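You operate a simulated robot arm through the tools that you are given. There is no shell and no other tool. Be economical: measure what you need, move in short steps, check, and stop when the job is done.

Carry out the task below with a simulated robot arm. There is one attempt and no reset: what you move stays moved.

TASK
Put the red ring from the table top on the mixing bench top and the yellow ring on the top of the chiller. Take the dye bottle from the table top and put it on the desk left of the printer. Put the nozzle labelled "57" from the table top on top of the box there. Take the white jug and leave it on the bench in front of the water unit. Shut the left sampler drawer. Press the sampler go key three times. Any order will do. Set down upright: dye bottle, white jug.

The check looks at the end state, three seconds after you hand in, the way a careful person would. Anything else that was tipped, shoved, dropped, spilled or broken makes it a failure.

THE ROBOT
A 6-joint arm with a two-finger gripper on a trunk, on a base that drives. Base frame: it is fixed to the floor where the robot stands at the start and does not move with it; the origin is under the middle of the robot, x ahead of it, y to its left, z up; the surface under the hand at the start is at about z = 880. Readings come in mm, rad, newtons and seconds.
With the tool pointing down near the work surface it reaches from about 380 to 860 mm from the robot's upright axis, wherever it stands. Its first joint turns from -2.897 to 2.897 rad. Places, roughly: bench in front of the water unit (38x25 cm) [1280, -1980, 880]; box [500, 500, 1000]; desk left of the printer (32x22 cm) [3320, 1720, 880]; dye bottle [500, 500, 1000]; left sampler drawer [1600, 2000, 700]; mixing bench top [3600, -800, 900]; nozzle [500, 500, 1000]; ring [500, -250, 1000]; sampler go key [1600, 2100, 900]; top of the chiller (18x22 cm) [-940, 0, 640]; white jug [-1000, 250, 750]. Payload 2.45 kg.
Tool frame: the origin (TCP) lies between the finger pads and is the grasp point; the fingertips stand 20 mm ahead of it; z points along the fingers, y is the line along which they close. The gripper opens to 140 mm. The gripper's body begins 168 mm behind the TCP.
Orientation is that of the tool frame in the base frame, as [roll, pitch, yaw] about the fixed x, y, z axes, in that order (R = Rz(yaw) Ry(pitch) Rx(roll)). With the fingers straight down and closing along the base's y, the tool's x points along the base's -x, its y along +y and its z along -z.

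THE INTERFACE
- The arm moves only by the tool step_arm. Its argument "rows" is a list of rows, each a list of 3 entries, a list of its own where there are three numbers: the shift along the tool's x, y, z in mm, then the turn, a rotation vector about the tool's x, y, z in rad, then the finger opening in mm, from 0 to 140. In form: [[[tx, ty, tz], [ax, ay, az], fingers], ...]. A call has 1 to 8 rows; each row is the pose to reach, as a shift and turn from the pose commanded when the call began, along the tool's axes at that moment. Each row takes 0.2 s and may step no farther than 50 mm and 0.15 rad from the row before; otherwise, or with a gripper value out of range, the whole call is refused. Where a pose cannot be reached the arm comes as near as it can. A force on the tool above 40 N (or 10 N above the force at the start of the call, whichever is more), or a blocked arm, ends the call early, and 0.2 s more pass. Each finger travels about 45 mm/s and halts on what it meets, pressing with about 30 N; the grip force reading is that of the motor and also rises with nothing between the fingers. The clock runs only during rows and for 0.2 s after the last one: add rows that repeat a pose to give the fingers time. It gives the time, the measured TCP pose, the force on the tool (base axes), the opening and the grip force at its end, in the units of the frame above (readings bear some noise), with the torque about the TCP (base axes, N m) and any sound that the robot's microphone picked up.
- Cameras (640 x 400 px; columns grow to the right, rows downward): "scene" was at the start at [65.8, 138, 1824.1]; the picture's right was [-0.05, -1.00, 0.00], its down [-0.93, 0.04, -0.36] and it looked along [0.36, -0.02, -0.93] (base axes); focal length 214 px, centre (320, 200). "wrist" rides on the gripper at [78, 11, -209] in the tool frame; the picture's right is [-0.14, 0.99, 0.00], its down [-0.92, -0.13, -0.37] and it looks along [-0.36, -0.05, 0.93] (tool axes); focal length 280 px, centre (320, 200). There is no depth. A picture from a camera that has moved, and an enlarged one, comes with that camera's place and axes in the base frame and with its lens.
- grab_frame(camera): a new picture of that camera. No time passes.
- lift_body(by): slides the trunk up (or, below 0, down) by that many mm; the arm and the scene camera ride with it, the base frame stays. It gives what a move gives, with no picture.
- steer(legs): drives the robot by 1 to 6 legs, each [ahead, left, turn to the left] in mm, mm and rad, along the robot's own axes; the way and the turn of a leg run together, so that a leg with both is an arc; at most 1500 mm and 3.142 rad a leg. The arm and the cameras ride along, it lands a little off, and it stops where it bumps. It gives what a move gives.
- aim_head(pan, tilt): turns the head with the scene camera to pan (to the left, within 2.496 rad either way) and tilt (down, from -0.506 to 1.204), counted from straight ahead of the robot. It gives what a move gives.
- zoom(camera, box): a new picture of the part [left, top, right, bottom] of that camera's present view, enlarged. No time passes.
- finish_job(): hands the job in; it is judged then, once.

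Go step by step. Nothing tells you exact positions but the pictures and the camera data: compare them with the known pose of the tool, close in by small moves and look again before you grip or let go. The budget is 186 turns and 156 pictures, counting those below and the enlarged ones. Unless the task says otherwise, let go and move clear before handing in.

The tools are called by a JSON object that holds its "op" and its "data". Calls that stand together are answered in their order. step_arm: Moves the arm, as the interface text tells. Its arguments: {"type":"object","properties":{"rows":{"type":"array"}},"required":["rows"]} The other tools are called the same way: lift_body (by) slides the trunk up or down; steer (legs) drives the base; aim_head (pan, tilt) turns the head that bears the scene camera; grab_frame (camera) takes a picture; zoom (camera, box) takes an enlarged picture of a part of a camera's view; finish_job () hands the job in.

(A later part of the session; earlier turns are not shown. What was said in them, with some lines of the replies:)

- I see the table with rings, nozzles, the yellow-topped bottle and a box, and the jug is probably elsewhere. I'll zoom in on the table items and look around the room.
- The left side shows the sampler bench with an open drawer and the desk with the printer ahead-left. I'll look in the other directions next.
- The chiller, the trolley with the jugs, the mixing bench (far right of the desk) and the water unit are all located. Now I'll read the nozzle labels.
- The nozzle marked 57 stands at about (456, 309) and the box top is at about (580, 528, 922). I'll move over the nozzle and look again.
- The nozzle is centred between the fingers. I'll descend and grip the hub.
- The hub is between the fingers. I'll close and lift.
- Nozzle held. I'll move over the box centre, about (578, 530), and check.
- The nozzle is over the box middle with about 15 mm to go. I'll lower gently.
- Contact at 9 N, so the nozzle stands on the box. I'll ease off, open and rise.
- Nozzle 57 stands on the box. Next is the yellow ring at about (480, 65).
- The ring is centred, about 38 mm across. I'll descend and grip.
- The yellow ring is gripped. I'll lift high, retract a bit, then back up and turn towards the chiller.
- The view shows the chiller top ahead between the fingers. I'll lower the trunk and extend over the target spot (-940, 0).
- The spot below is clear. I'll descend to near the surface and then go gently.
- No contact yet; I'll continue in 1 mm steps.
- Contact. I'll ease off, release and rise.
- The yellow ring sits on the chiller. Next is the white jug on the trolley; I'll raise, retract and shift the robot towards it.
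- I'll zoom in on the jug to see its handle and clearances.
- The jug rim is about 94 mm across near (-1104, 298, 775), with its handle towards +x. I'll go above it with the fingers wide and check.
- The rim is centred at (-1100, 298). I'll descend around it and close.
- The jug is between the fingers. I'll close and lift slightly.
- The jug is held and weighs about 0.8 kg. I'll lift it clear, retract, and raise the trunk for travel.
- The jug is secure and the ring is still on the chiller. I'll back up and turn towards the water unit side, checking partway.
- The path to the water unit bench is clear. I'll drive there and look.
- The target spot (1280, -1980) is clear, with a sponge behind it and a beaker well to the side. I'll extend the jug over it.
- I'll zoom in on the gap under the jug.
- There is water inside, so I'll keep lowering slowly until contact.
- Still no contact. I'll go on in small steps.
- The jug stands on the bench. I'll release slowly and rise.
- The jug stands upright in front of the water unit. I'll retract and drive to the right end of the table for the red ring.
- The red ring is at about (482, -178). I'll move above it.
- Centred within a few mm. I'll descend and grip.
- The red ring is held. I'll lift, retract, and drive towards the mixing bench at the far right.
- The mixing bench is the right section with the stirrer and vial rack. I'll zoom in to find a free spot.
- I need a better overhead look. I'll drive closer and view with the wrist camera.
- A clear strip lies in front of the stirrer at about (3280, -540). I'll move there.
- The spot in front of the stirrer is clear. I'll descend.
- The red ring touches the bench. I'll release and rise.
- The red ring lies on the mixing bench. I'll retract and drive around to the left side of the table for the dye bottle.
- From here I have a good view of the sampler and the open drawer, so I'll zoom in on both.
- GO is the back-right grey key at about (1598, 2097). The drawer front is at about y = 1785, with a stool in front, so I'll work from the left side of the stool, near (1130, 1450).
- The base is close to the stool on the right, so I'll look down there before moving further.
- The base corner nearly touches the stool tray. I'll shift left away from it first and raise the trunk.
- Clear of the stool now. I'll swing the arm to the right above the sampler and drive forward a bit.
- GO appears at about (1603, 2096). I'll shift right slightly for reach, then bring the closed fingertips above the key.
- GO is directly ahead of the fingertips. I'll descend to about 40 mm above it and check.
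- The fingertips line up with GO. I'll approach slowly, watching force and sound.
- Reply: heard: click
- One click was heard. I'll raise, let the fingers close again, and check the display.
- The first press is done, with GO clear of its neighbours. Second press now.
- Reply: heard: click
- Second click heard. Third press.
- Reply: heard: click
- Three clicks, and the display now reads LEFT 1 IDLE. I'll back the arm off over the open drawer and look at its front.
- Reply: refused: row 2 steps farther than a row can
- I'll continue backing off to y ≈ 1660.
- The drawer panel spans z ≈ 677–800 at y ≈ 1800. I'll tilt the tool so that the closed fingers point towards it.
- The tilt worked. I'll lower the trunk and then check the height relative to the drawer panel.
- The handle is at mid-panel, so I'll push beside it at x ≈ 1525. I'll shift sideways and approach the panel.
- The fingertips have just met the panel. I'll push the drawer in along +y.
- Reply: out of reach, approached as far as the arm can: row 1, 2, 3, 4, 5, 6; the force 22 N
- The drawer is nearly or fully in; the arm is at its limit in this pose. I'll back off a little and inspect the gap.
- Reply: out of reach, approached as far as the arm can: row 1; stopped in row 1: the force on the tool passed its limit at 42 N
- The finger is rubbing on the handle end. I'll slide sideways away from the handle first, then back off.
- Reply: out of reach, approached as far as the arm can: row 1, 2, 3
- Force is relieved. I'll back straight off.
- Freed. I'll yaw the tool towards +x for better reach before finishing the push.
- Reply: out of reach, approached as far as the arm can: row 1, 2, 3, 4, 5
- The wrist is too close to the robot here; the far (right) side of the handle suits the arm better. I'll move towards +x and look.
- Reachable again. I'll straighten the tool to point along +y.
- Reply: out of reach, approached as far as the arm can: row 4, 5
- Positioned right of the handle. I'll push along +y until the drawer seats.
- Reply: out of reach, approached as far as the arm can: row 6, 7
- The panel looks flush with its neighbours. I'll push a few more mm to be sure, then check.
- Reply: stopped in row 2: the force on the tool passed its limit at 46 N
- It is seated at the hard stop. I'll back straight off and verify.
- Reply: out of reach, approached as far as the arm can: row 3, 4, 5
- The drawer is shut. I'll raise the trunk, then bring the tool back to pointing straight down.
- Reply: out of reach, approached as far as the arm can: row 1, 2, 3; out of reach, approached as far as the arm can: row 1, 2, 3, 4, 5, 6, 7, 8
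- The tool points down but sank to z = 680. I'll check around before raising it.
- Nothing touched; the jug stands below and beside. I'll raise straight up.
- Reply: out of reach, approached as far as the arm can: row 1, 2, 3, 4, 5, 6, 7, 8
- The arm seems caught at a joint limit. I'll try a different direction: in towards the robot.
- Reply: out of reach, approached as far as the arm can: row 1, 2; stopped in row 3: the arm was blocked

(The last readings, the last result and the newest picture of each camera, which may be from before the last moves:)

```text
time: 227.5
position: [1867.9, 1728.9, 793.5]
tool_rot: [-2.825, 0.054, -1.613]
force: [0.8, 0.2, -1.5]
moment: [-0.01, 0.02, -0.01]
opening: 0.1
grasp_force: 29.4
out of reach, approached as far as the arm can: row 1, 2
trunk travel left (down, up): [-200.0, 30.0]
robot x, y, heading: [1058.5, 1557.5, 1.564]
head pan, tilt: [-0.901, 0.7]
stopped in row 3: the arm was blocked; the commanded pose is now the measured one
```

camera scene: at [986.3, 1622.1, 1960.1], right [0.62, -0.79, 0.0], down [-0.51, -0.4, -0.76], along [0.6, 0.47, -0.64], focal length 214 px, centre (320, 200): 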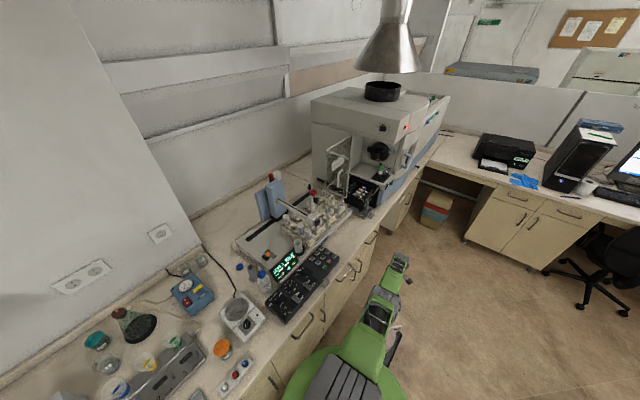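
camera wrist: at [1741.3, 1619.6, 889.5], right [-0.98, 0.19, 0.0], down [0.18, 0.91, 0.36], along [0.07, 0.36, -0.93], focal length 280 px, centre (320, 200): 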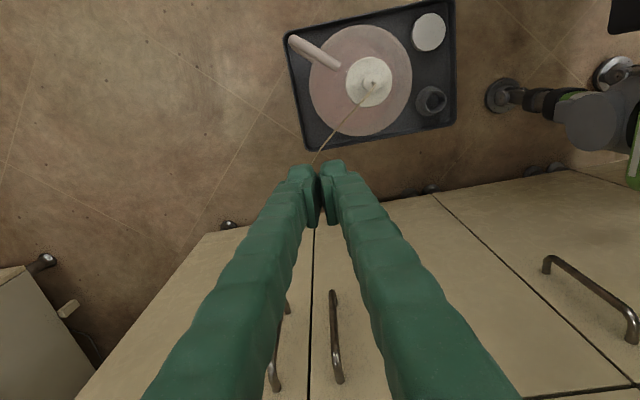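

{"op": "grab_frame", "data": {"camera": "scene"}}

{"op": "grab_frame", "data": {"camera": "wrist"}}

```text
50 pictures are left
camera scene: at [987.3, 1622.2, 1960.1], right [0.62, -0.79, 0.0], down [-0.51, -0.4, -0.76], along [0.6, 0.47, -0.64], focal length 214 px, centre (320, 200)
```

scene: 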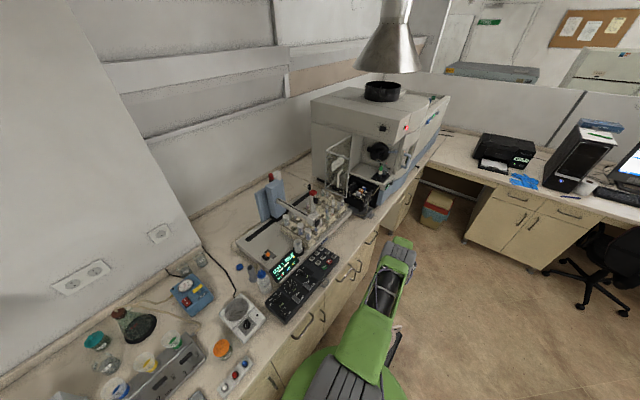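

```text
49 pictures are left
camera wrist: at [1788.6, 1643.1, 984.9], right [-0.93, 0.19, -0.3], down [0.04, 0.9, 0.44], along [0.35, 0.4, -0.85], focal length 280 px, centre (320, 200)
```

wrist: 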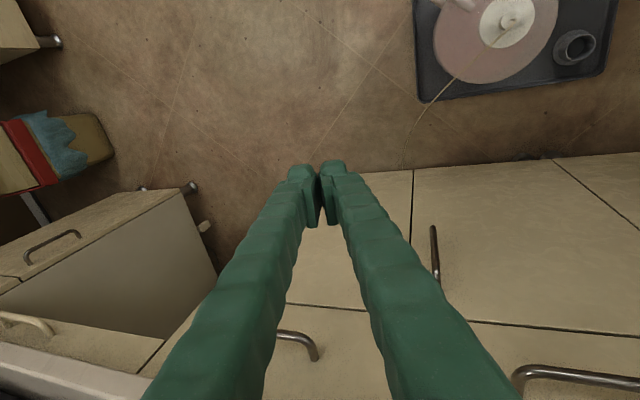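

Nothing is in contact. I'll try a small upward move from here.

{"op": "step_arm", "data": {"rows": [[[0, 0, -20], [0, 0, 0], 0], [[0, 0, -40], [0, 0, 0], 0], [[0, 0, -60], [0, 0, 0], 0], [[0, 0, -80], [0, 0, 0], 0]]}}

```text
time: 228.5
position: [1841.9, 1726.8, 868.8]
tool_rot: [-2.825, 0.054, -1.613]
force: [0.8, 0.4, -0.7]
moment: [-0.01, -0.02, 0.0]
opening: 0.0
grasp_force: 29.1
trunk travel left (down, up): [-200.0, 30.0]
robot x, y, heading: [1062.5, 1555.8, 1.565]
head pan, tilt: [-0.901, 0.7]
```

That works. Continuing upwards.

{"op": "step_arm", "data": {"rows": [[[0, 0, -45], [0, 0, 0], 0], [[0, 0, -90], [0, 0, 0], 0], [[0, 0, -135], [0, 0, 0], 0], [[0, 0, -180], [0, 0, 0], 0], [[0, 0, -220], [0, 0, 0], 0], [[0, 0, -260], [0, 0, 0], 0]]}}

{"op": "step_arm", "data": {"rows": [[[0, 20, 0], [-0.1, 0, 0], 0], [[0, 40, 0], [-0.2, 0, 0], 0], [[0, 60, 0], [-0.317, 0, 0], 0], [[0, 80, 0], [-0.317, -0.05, 0], 0]]}}

{"op": "grab_frame", "data": {"camera": "scene"}}

```text
time: 229.9
position: [1761.8, 1714.2, 1117.5]
tool_rot: [-2.825, 0.054, -1.612]
force: [-0.5, -1.0, 0.0]
moment: [0.0, 0.01, -0.01]
opening: 0.2
grasp_force: 29.4
trunk travel left (down, up): [-200.0, 30.0]
robot x, y, heading: [1060.4, 1559.8, 1.565]
head pan, tilt: [-0.901, 0.7]
```

```text
time: 230.9
position: [1683.8, 1720.3, 1093.1]
tool_rot: [-3.142, 0.104, -1.603]
force: [0.5, 0.4, -0.9]
moment: [-0.02, -0.01, 0.0]
opening: 0.0
grasp_force: 29.9
trunk travel left (down, up): [-200.0, 30.0]
robot x, y, heading: [1059.9, 1558.1, 1.569]
head pan, tilt: [-0.901, 0.7]
```

```text
48 pictures are left
camera scene: at [985.2, 1621.5, 1960.1], right [0.62, -0.79, 0.0], down [-0.51, -0.4, -0.77], along [0.6, 0.47, -0.64], focal length 214 px, centre (320, 200)
```

scene: 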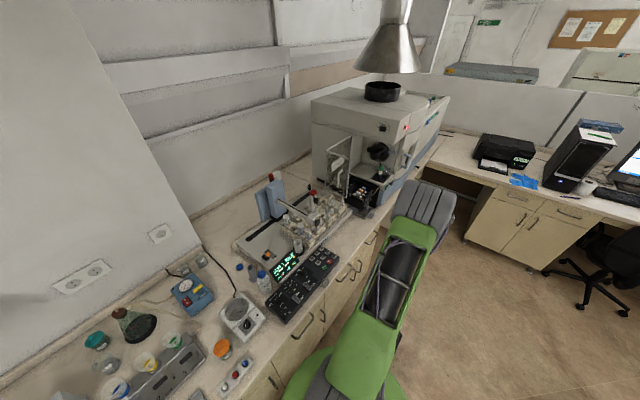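

The arm is back in its normal pose. I'll fix the small pitch, then back up, turn right and drive along the table's left side to the dye bottle.

{"op": "step_arm", "data": {"rows": [[[0, 0, -20], [0, 0.052, 0], 50], [[0, 0, -40], [0, 0.104, 0], 80], [[0, 0, -40], [0, 0.104, 0], 80]]}}

{"op": "steer", "data": {"legs": [[-450, 0, 0], [0, 0, -1.57], [-620, 0, 0]]}}

{"op": "grab_frame", "data": {"camera": "wrist"}}

{"op": "aim_head", "data": {"pan": -1.0, "tilt": 0.9}}

{"op": "grab_frame", "data": {"camera": "scene"}}

```text
time: 231.7
position: [1685.3, 1715.4, 1131.9]
tool_rot: [3.141, -0.003, -1.603]
force: [0.6, -0.1, 0.2]
moment: [-0.01, -0.01, 0.0]
opening: 68.4
grasp_force: 0.1
trunk travel left (down, up): [-200.0, 30.0]
robot x, y, heading: [1060.2, 1559.5, 1.564]
head pan, tilt: [-0.901, 0.7]
```

```text
time: 241.4
position: [589.4, 478.3, 1131.3]
tool_rot: [-3.141, -0.002, 3.106]
force: [-0.6, -0.2, -0.7]
moment: [0.01, -0.03, 0.03]
opening: 79.6
grasp_force: 0.0
trunk travel left (down, up): [-200.0, 30.0]
robot x, y, heading: [437.0, 1102.7, -0.005]
head pan, tilt: [-0.901, 0.7]
```

```text
47 pictures are left
camera wrist: at [512.2, 492.9, 1340.7], right [0.17, 0.98, 0.0], down [0.92, -0.16, 0.37], along [0.36, -0.06, -0.93], focal length 280 px, centre (320, 200)
```

wrist: 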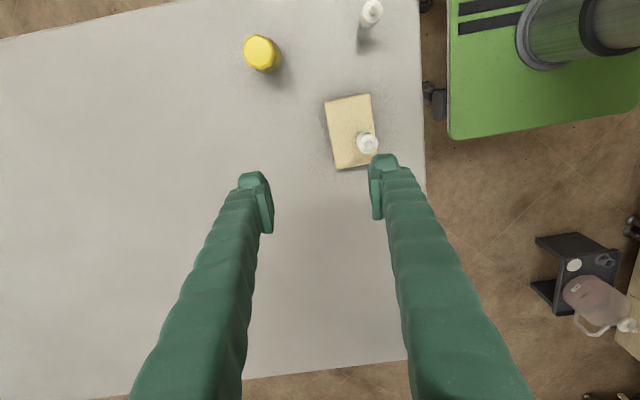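

```text
time: 242.1
position: [590.0, 480.0, 1131.3]
tool_rot: [3.141, -0.002, 3.105]
force: [-0.1, -0.4, -0.5]
moment: [0.0, -0.03, 0.01]
opening: 80.0
grasp_force: 0.1
trunk travel left (down, up): [-200.0, 30.0]
robot x, y, heading: [430.5, 1103.2, -0.004]
head pan, tilt: [-1.0, 0.901]
```

```text
46 pictures are left
camera scene: at [485.3, 1181.0, 1943.9], right [-0.85, -0.53, 0.0], down [-0.42, 0.66, -0.62], along [0.33, -0.53, -0.78], focal length 214 px, centre (320, 200)
```

scene: 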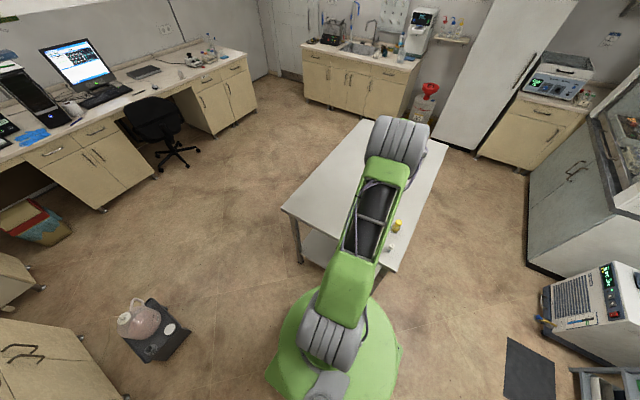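

The bottle's cap is at about (459, 434). I'll move above it.

{"op": "step_arm", "data": {"rows": [[[43, -17, 0], [0, 0, 0], 90], [[86, -34, 0], [0, 0, 0], 90], [[129, -51, 0], [0, 0, 0], 90], [[129, -51, 40], [0, 0, 0], 90], [[129, -51, 80], [0, 0, 0], 90], [[129, -51, 100], [0, 0, 0], 90]]}}

{"op": "grab_frame", "data": {"camera": "wrist"}}

```text
time: 243.5
position: [459.4, 431.9, 1031.2]
tool_rot: [-3.141, -0.002, 3.104]
force: [-0.4, 0.2, -1.0]
moment: [0.01, 0.03, 0.03]
opening: 90.1
grasp_force: 0.1
trunk travel left (down, up): [-200.0, 30.0]
robot x, y, heading: [436.8, 1103.3, -0.004]
head pan, tilt: [-1.0, 0.901]
```

```text
45 pictures are left
camera wrist: at [381.5, 446.1, 1240.4], right [0.17, 0.98, 0.0], down [0.92, -0.16, 0.37], along [0.36, -0.06, -0.93], focal length 280 px, centre (320, 200)
```

wrist: 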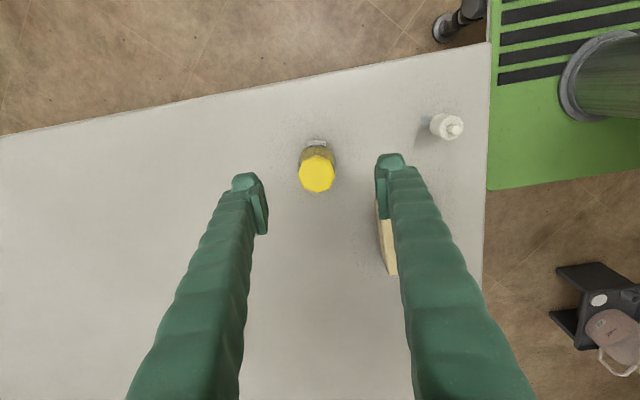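

Centred. I'll descend to mid-body and grip.

{"op": "step_arm", "data": {"rows": [[[3, -1, 40], [0, 0, 0], 90], [[3, -1, 80], [0, 0, 0], 90], [[3, -1, 103], [0, 0, 0], 90], [[3, -1, 103], [0, 0, 0], 70], [[3, -1, 103], [0, 0, 0], 50], [[3, -1, 103], [0, 0, 0], 30], [[3, -1, 103], [0, 0, 0], 30], [[3, -1, 103], [0, 0, 0], 30]]}}

{"op": "grab_frame", "data": {"camera": "wrist"}}

```text
time: 245.3
position: [455.6, 430.5, 930.0]
tool_rot: [3.14, -0.002, 3.105]
force: [-0.4, -0.6, 0.5]
moment: [-0.01, 0.01, 0.0]
opening: 41.9
grasp_force: 29.8
trunk travel left (down, up): [-200.0, 30.0]
robot x, y, heading: [435.5, 1106.7, -0.001]
head pan, tilt: [-1.0, 0.901]
```

```text
44 pictures are left
camera wrist: at [377.6, 445.0, 1139.3], right [0.17, 0.98, 0.0], down [0.92, -0.16, 0.37], along [0.36, -0.06, -0.93], focal length 280 px, centre (320, 200)
```

wrist: 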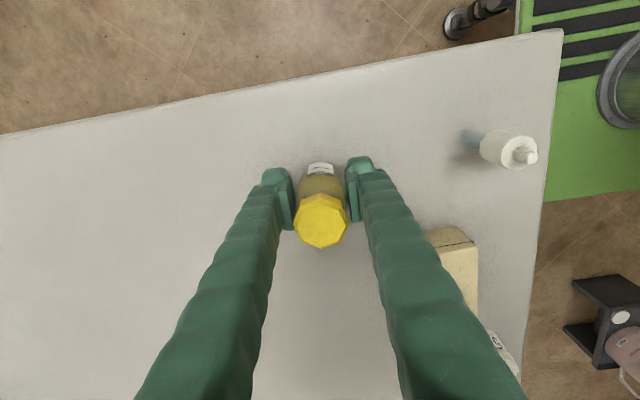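

The bottle is gripped. I'll lift it and drive towards the desk with the arm out to the robot's right, staying clear of the desk until aligned.

{"op": "step_arm", "data": {"rows": [[[0, 0, -30], [0, 0, 0], 30], [[0, 0, -70], [0, 0, 0], 30], [[0, 0, -110], [0, 0, 0], 30], [[0, 0, -150], [0, 0, 0], 30], [[0, 0, -190], [0, 0, 0], 30]]}}

{"op": "lift_body", "data": {"by": 30}}

{"op": "grab_frame", "data": {"camera": "wrist"}}

{"op": "steer", "data": {"legs": [[1500, 0, 0], [485, 0, 0], [0, 0, 1.571]]}}

{"op": "aim_head", "data": {"pan": -1.1, "tilt": 0.6}}

{"op": "grab_frame", "data": {"camera": "scene"}}

```text
time: 246.5
position: [457.4, 431.3, 1120.2]
tool_rot: [3.141, -0.001, 3.105]
force: [0.6, 1.2, -0.7]
moment: [-0.03, 0.01, 0.01]
opening: 42.0
grasp_force: 30.4
trunk travel left (down, up): [-200.0, 30.0]
robot x, y, heading: [432.9, 1104.0, -0.005]
head pan, tilt: [-1.0, 0.901]
```

```text
time: 247.3
position: [458.1, 430.8, 1149.6]
tool_rot: [3.14, -0.001, 3.106]
force: [0.3, -0.9, -1.3]
moment: [0.01, -0.01, 0.03]
opening: 41.6
grasp_force: 30.1
trunk travel left (down, up): [-230.0, 0.0]
robot x, y, heading: [434.8, 1106.4, -0.008]
head pan, tilt: [-1.0, 0.901]
```

```text
43 pictures are left
camera wrist: at [380.1, 444.3, 1359.0], right [0.17, 0.98, 0.0], down [0.92, -0.16, 0.37], along [0.36, -0.06, -0.93], focal length 280 px, centre (320, 200)
```

wrist: 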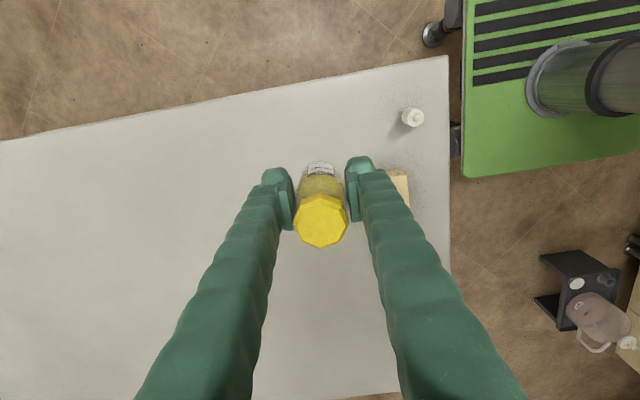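

```text
time: 260.9
position: [3077.5, 1135.2, 1149.4]
tool_rot: [-3.141, -0.001, -1.586]
force: [0.0, 0.2, -0.6]
moment: [-0.02, 0.0, 0.02]
opening: 41.5
grasp_force: 30.5
trunk travel left (down, up): [-230.0, 0.0]
robot x, y, heading: [2407.2, 1098.3, 1.586]
head pan, tilt: [-1.0, 0.901]
```

```text
time: 261.8
position: [3076.8, 1135.8, 1150.0]
tool_rot: [3.141, -0.001, -1.587]
force: [1.0, 0.3, -1.5]
moment: [-0.01, -0.01, 0.0]
opening: 41.6
grasp_force: 29.9
trunk travel left (down, up): [-230.0, 0.0]
robot x, y, heading: [2404.1, 1096.2, 1.583]
head pan, tilt: [-1.1, 0.6]
```

```text
42 pictures are left
camera scene: at [2342.2, 1146.9, 1998.6], right [0.47, -0.88, 0.0], down [-0.5, -0.26, -0.82], along [0.73, 0.38, -0.57], focal length 214 px, centre (320, 200)
```

scene: 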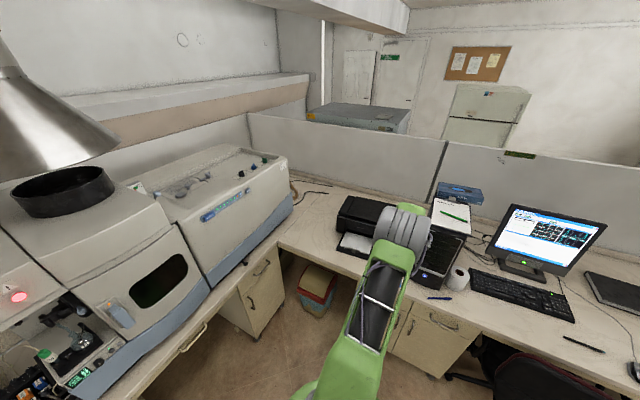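

The desk spot left of the printer is free. I'll drive forward, then shift right over the desk.

{"op": "steer", "data": {"legs": [[500, 0, -0.015]]}}

{"op": "step_arm", "data": {"rows": [[[-40, 0, 0], [0, 0, 0], 30], [[-85, 0, 0], [0, 0, 0], 30], [[-85, 0, 0], [0, 0, 0], 30]]}}

{"op": "grab_frame", "data": {"camera": "wrist"}}

{"op": "aim_head", "data": {"pan": -1.3, "tilt": 0.7}}

{"op": "grab_frame", "data": {"camera": "scene"}}

```text
time: 264.7
position: [3073.1, 1624.9, 1149.6]
tool_rot: [3.14, -0.001, -1.595]
force: [-0.3, -0.4, -0.2]
moment: [-0.04, 0.03, 0.01]
opening: 41.3
grasp_force: 29.8
trunk travel left (down, up): [-230.0, 0.0]
robot x, y, heading: [2396.8, 1595.0, 1.572]
head pan, tilt: [-1.1, 0.6]
```

```text
time: 265.5
position: [3075.4, 1711.1, 1149.9]
tool_rot: [3.141, -0.002, -1.595]
force: [0.4, 0.2, -0.6]
moment: [-0.01, -0.01, -0.01]
opening: 41.0
grasp_force: 29.7
trunk travel left (down, up): [-230.0, 0.0]
robot x, y, heading: [2399.1, 1592.8, 1.582]
head pan, tilt: [-1.1, 0.6]
```

```text
41 pictures are left
camera wrist: at [3062.5, 1632.5, 1359.7], right [-0.99, 0.16, 0.0], down [0.15, 0.92, 0.37], along [0.06, 0.36, -0.93], focal length 280 px, centre (320, 200)
```

wrist: 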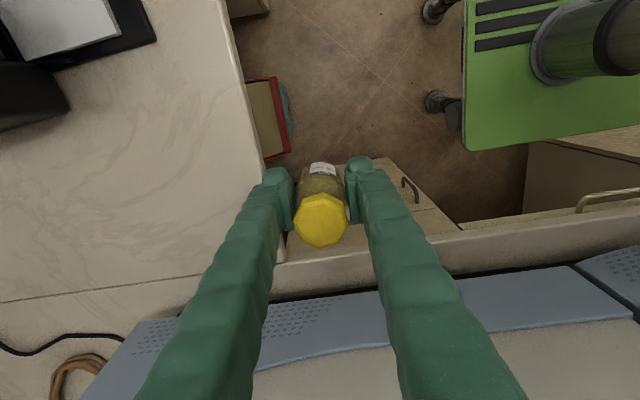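

```text
time: 266.2
position: [3074.8, 1710.6, 1151.1]
tool_rot: [3.142, -0.002, -1.595]
force: [0.8, -0.3, -1.3]
moment: [0.01, -0.02, 0.01]
opening: 41.2
grasp_force: 30.1
trunk travel left (down, up): [-230.0, 0.0]
robot x, y, heading: [2398.4, 1591.3, 1.573]
head pan, tilt: [-1.3, 0.7]
```

```text
40 pictures are left
camera scene: at [2341.2, 1625.7, 1990.1], right [0.27, -0.96, 0.0], down [-0.62, -0.18, -0.77], along [0.74, 0.21, -0.64], focal length 214 px, centre (320, 200)
```

scene: 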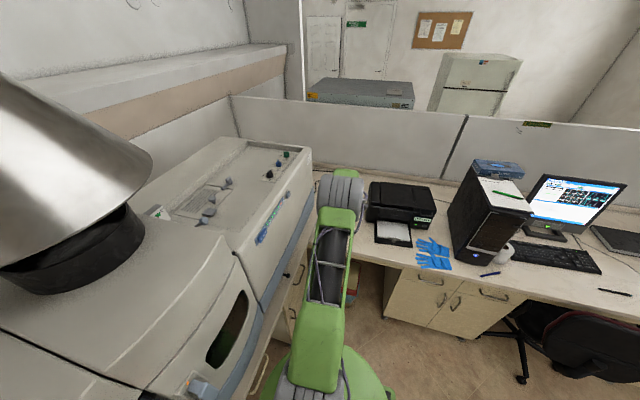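

All clear. I'll strafe right 240 mm to bring the bottle over the desk spot.

{"op": "steer", "data": {"legs": [[0, -240, 0]]}}

{"op": "grab_frame", "data": {"camera": "wrist"}}

```text
time: 268.9
position: [3318.9, 1711.1, 1149.8]
tool_rot: [3.141, -0.002, -1.595]
force: [0.2, 1.4, -1.5]
moment: [0.0, 0.04, -0.02]
opening: 41.3
grasp_force: 30.1
trunk travel left (down, up): [-230.0, 0.0]
robot x, y, heading: [2643.5, 1594.8, 1.574]
head pan, tilt: [-1.3, 0.7]
```

```text
39 pictures are left
camera wrist: at [3306.2, 1634.1, 1359.3], right [-0.99, 0.16, 0.0], down [0.15, 0.92, 0.37], along [0.06, 0.36, -0.93], focal length 280 px, centre (320, 200)
```

wrist: 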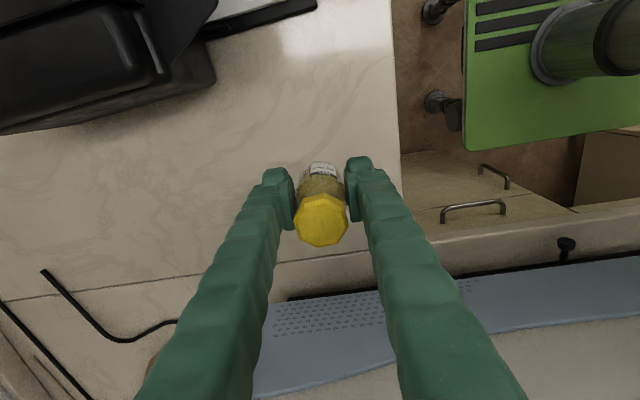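

The spot below is clear. I'll lower the trunk and then go gently.

{"op": "lift_body", "data": {"by": -190}}

{"op": "step_arm", "data": {"rows": [[[0, 0, 12], [0, 0, 0], 30], [[0, 0, 20], [0, 0, 0], 30], [[0, 0, 25], [0, 0, 0], 30], [[0, 0, 27], [0, 0, 0], 30]]}}

{"op": "grab_frame", "data": {"camera": "wrist"}}

```text
time: 271.0
position: [3318.8, 1711.3, 959.9]
tool_rot: [-3.14, -0.002, -1.596]
force: [1.5, 0.2, -0.6]
moment: [-0.03, -0.01, 0.01]
opening: 40.8
grasp_force: 29.9
trunk travel left (down, up): [-40.0, 190.0]
robot x, y, heading: [2643.4, 1592.3, 1.575]
head pan, tilt: [-1.3, 0.7]
```

```text
time: 272.0
position: [3318.4, 1710.8, 932.4]
tool_rot: [-3.141, -0.003, -1.595]
force: [-0.6, 0.1, -0.4]
moment: [-0.01, 0.02, 0.02]
opening: 40.9
grasp_force: 30.3
trunk travel left (down, up): [-40.0, 190.0]
robot x, y, heading: [2646.2, 1594.3, 1.577]
head pan, tilt: [-1.3, 0.7]
```

```text
38 pictures are left
camera wrist: at [3305.9, 1633.5, 1142.1], right [-0.99, 0.16, 0.0], down [0.15, 0.92, 0.37], along [0.06, 0.36, -0.93], focal length 280 px, centre (320, 200)
```

wrist: 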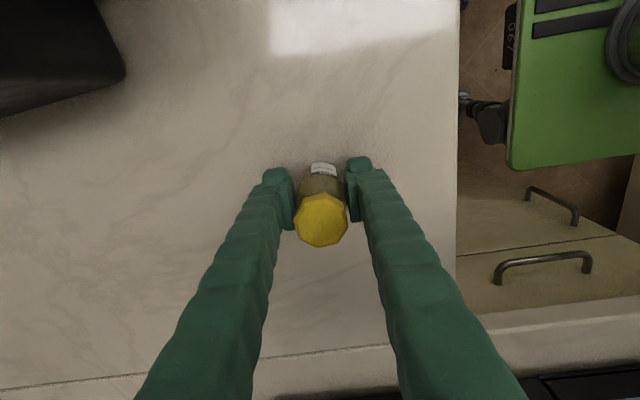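

{"op": "step_arm", "data": {"rows": [[[0, 0, 1], [0, 0, 0], 30], [[0, 0, 2], [0, 0, 0], 30], [[0, 0, 3], [0, 0, 0], 30], [[0, 0, 4], [0, 0, 0], 30]]}}

```text
time: 273.0
position: [3318.4, 1711.9, 929.4]
tool_rot: [-3.14, -0.001, -1.594]
force: [-0.4, -0.5, 3.6]
moment: [0.03, 0.03, 0.06]
opening: 40.9
grasp_force: 30.4
trunk travel left (down, up): [-40.0, 190.0]
robot x, y, heading: [2644.1, 1594.6, 1.579]
head pan, tilt: [-1.3, 0.7]
```

The bottle touches the desk at 3.6 N. I'll release and rise.

{"op": "step_arm", "data": {"rows": [[[0, 0, 0], [0, 0, 0], 42], [[0, 0, 0], [0, 0, 0], 55], [[0, 0, 0], [0, 0, 0], 72], [[0, 0, 0], [0, 0, 0], 85], [[0, 0, 0], [0, 0, 0], 85], [[0, 0, -45], [0, 0, 0], 85], [[0, 0, -90], [0, 0, 0], 85], [[0, 0, -135], [0, 0, 0], 85]]}}

{"op": "grab_frame", "data": {"camera": "wrist"}}

{"op": "zoom", "data": {"camera": "scene", "box": [270, 170, 462, 290]}}

```text
time: 274.8
position: [3317.1, 1714.7, 1063.5]
tool_rot: [3.141, -0.002, -1.594]
force: [0.3, -0.3, 0.5]
moment: [-0.01, 0.01, -0.02]
opening: 85.0
grasp_force: 0.1
trunk travel left (down, up): [-40.0, 190.0]
robot x, y, heading: [2640.4, 1597.0, 1.576]
head pan, tilt: [-1.3, 0.7]
```

```text
37 pictures are left
camera wrist: at [3303.8, 1636.8, 1274.1], right [-0.99, 0.16, 0.0], down [0.15, 0.92, 0.37], along [0.06, 0.36, -0.93], focal length 280 px, centre (320, 200)
```

wrist: 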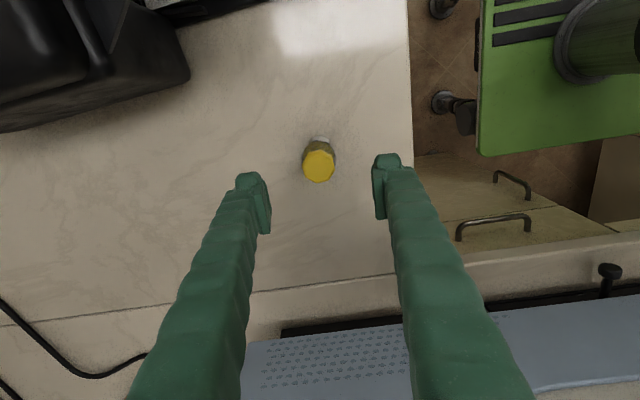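

```text
3.33 times, centred on (366, 230) of scene
camera zoom: at [2584.1, 1626.9, 1800.1], right [0.27, -0.96, 0.0], down [-0.62, -0.17, -0.77], along [0.74, 0.21, -0.64], focal length 715 px, centre (167, 100)
```

zoom: 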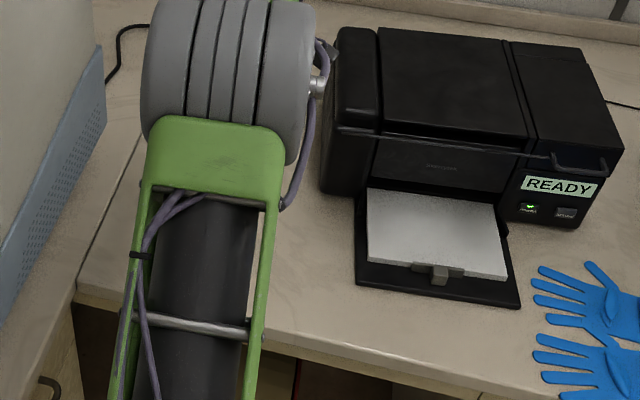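

The bottle stands upright left of the printer. I'll raise, back away, and do a final check of the drawer and sampler, the table and the jug.

{"op": "lift_body", "data": {"by": 120}}

{"op": "steer", "data": {"legs": [[0, 300, 0], [-350, 0, 0]]}}

{"op": "aim_head", "data": {"pan": 0.8, "tilt": 0.6}}

{"op": "zoom", "data": {"camera": "scene", "box": [160, 100, 480, 300]}}

{"op": "aim_head", "data": {"pan": 2.3, "tilt": 0.5}}

{"op": "grab_frame", "data": {"camera": "scene"}}

{"op": "aim_head", "data": {"pan": -1.0, "tilt": 0.6}}

{"op": "grab_frame", "data": {"camera": "scene"}}

```text
time: 276.3
position: [3317.0, 1714.6, 1183.1]
tool_rot: [-3.141, -0.003, -1.595]
force: [-0.6, -0.1, 0.6]
moment: [-0.03, 0.0, -0.01]
opening: 84.9
grasp_force: 0.0
trunk travel left (down, up): [-160.0, 70.0]
robot x, y, heading: [2643.5, 1594.6, 1.578]
head pan, tilt: [-1.3, 0.7]
```

```text
time: 281.4
position: [3020.7, 1367.8, 1184.0]
tool_rot: [-3.141, 0.001, -1.589]
force: [0.5, -0.2, 0.0]
moment: [0.05, 0.0, 0.06]
opening: 84.9
grasp_force: 0.0
trunk travel left (down, up): [-160.0, 70.0]
robot x, y, heading: [2348.2, 1246.3, 1.586]
head pan, tilt: [-1.3, 0.7]
```

```text
time: 283.4
position: [3022.6, 1367.8, 1183.7]
tool_rot: [-3.14, -0.001, -1.592]
force: [0.6, 0.0, -0.4]
moment: [0.01, 0.01, 0.01]
opening: 85.1
grasp_force: 0.1
trunk travel left (down, up): [-160.0, 70.0]
robot x, y, heading: [2348.5, 1243.5, 1.583]
head pan, tilt: [0.799, 0.6]
```

```text
2.00 times, centred on (320, 200) of scene
camera zoom: at [2143.9, 1314.8, 1928.7], right [0.69, 0.72, 0.0], down [0.41, -0.39, -0.83], along [-0.6, 0.57, -0.56], focal length 429 px, centre (320, 200)
```

zoom: 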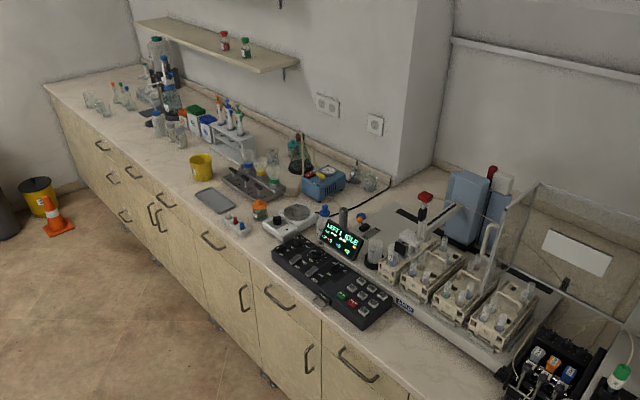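

```text
time: 285.0
position: [3022.7, 1369.1, 1185.1]
tool_rot: [-3.141, -0.004, -1.589]
force: [0.1, 0.3, 0.8]
moment: [0.02, -0.06, -0.02]
opening: 84.9
grasp_force: 0.0
trunk travel left (down, up): [-160.0, 70.0]
robot x, y, heading: [2345.3, 1242.7, 1.579]
head pan, tilt: [2.3, 0.499]
```

```text
34 pictures are left
camera scene: at [2140.6, 1192.5, 1937.8], right [-0.67, 0.74, 0.0], down [0.35, 0.32, -0.88], along [-0.65, -0.59, -0.48], focal length 214 px, centre (320, 200)
```

scene: 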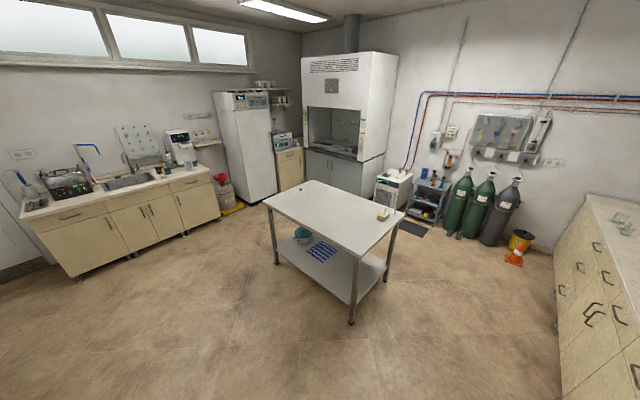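

```text
time: 287.8
position: [3022.0, 1368.7, 1184.2]
tool_rot: [-3.141, -0.002, -1.588]
force: [-0.4, -0.5, 0.0]
moment: [-0.01, 0.01, 0.02]
opening: 84.9
grasp_force: 0.2
trunk travel left (down, up): [-160.0, 70.0]
robot x, y, heading: [2349.6, 1243.0, 1.579]
head pan, tilt: [-1.0, 0.6]
```

```text
33 pictures are left
camera scene: at [2281.7, 1302.3, 1928.7], right [0.55, -0.84, 0.0], down [-0.47, -0.31, -0.83], along [0.69, 0.45, -0.56], focal length 214 px, centre (320, 200)
```

scene: 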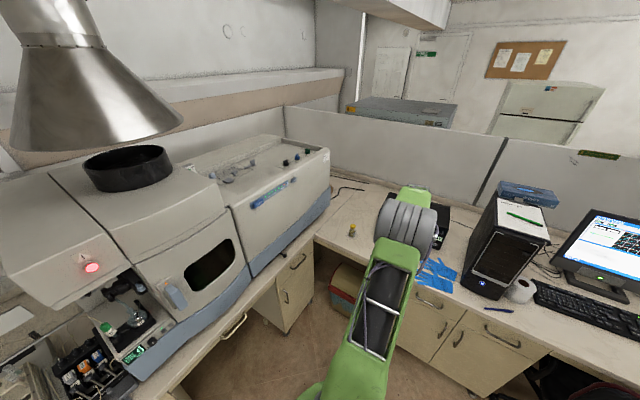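

Everything looks in place. One last check of the drawer front, the stool and the box nozzle.

{"op": "aim_head", "data": {"pan": 0.85, "tilt": 0.9}}

{"op": "grab_frame", "data": {"camera": "scene"}}

{"op": "aim_head", "data": {"pan": 2.2, "tilt": 0.5}}

{"op": "zoom", "data": {"camera": "scene", "box": [330, 180, 426, 240]}}

```text
time: 289.6
position: [3021.7, 1367.9, 1184.1]
tool_rot: [3.14, -0.001, -1.589]
force: [0.8, 0.5, 0.0]
moment: [-0.01, -0.01, 0.0]
opening: 84.8
grasp_force: 0.1
trunk travel left (down, up): [-160.0, 70.0]
robot x, y, heading: [2351.0, 1246.8, 1.583]
head pan, tilt: [0.85, 0.901]
```

```text
32 pictures are left
camera scene: at [2150.6, 1303.1, 1903.9], right [0.65, 0.76, 0.0], down [0.59, -0.51, -0.62], along [-0.47, 0.41, -0.78], focal length 214 px, centre (320, 200)
```

scene: 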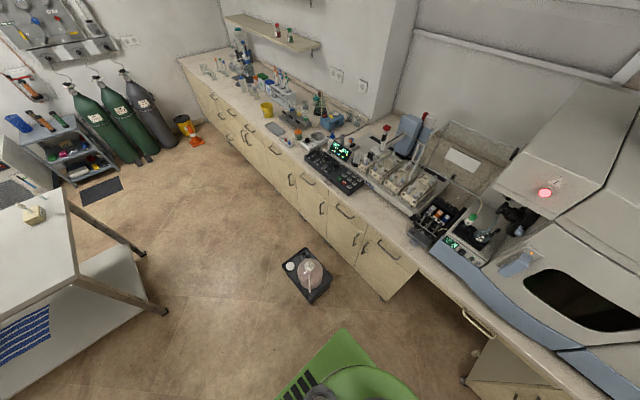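

```text
time: 291.1
position: [3022.0, 1368.9, 1184.0]
tool_rot: [3.142, 0.0, -1.59]
force: [0.1, -0.4, -0.4]
moment: [-0.02, -0.01, -0.03]
opening: 85.3
grasp_force: 0.0
trunk travel left (down, up): [-160.0, 70.0]
robot x, y, heading: [2348.6, 1242.4, 1.582]
head pan, tilt: [2.201, 0.499]
```

```text
6.67 times, centred on (378, 210) of scene
camera zoom: at [2134.8, 1199.5, 1937.7], right [-0.6, 0.8, 0.0], down [0.38, 0.29, -0.88], along [-0.7, -0.52, -0.48], focal length 1430 px, centre (-67, 133)
```

zoom: 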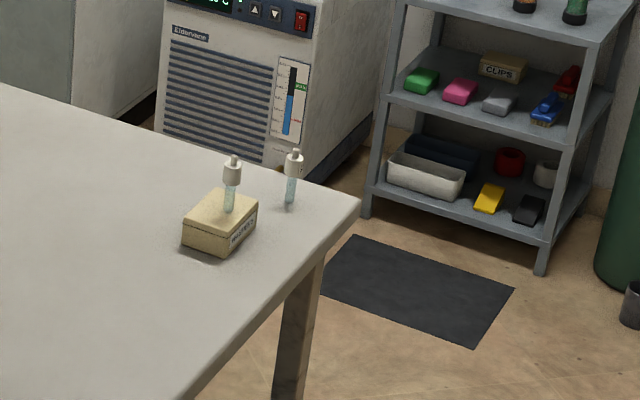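

The drawer is shut, the stool jug stands untouched, nozzle 57 is on the box, and all the other items are placed. Handing in.

{"op": "finish_job", "data": {}}

```text
The job is handed in.
```

I handed the job in with every item done, and nothing looked tipped or disturbed in my last pictures:

- **Red ring:** on the mixing bench top, in front of the stirrer.
- **Yellow ring:** on top of the chiller.
- **Dye bottle:** upright on the desk, left of the printer.
- **Nozzle 57:** standing on the box.
- **White jug:** upright on the bench in front of the water unit. It had water in it, and I saw no spill.
- **Left sampler drawer:** shut. I pushed it to its stop, and it looked flush.
- **Sampler go key:** pressed three times, with a click each time. The display then read "LEFT 1 IDLE".
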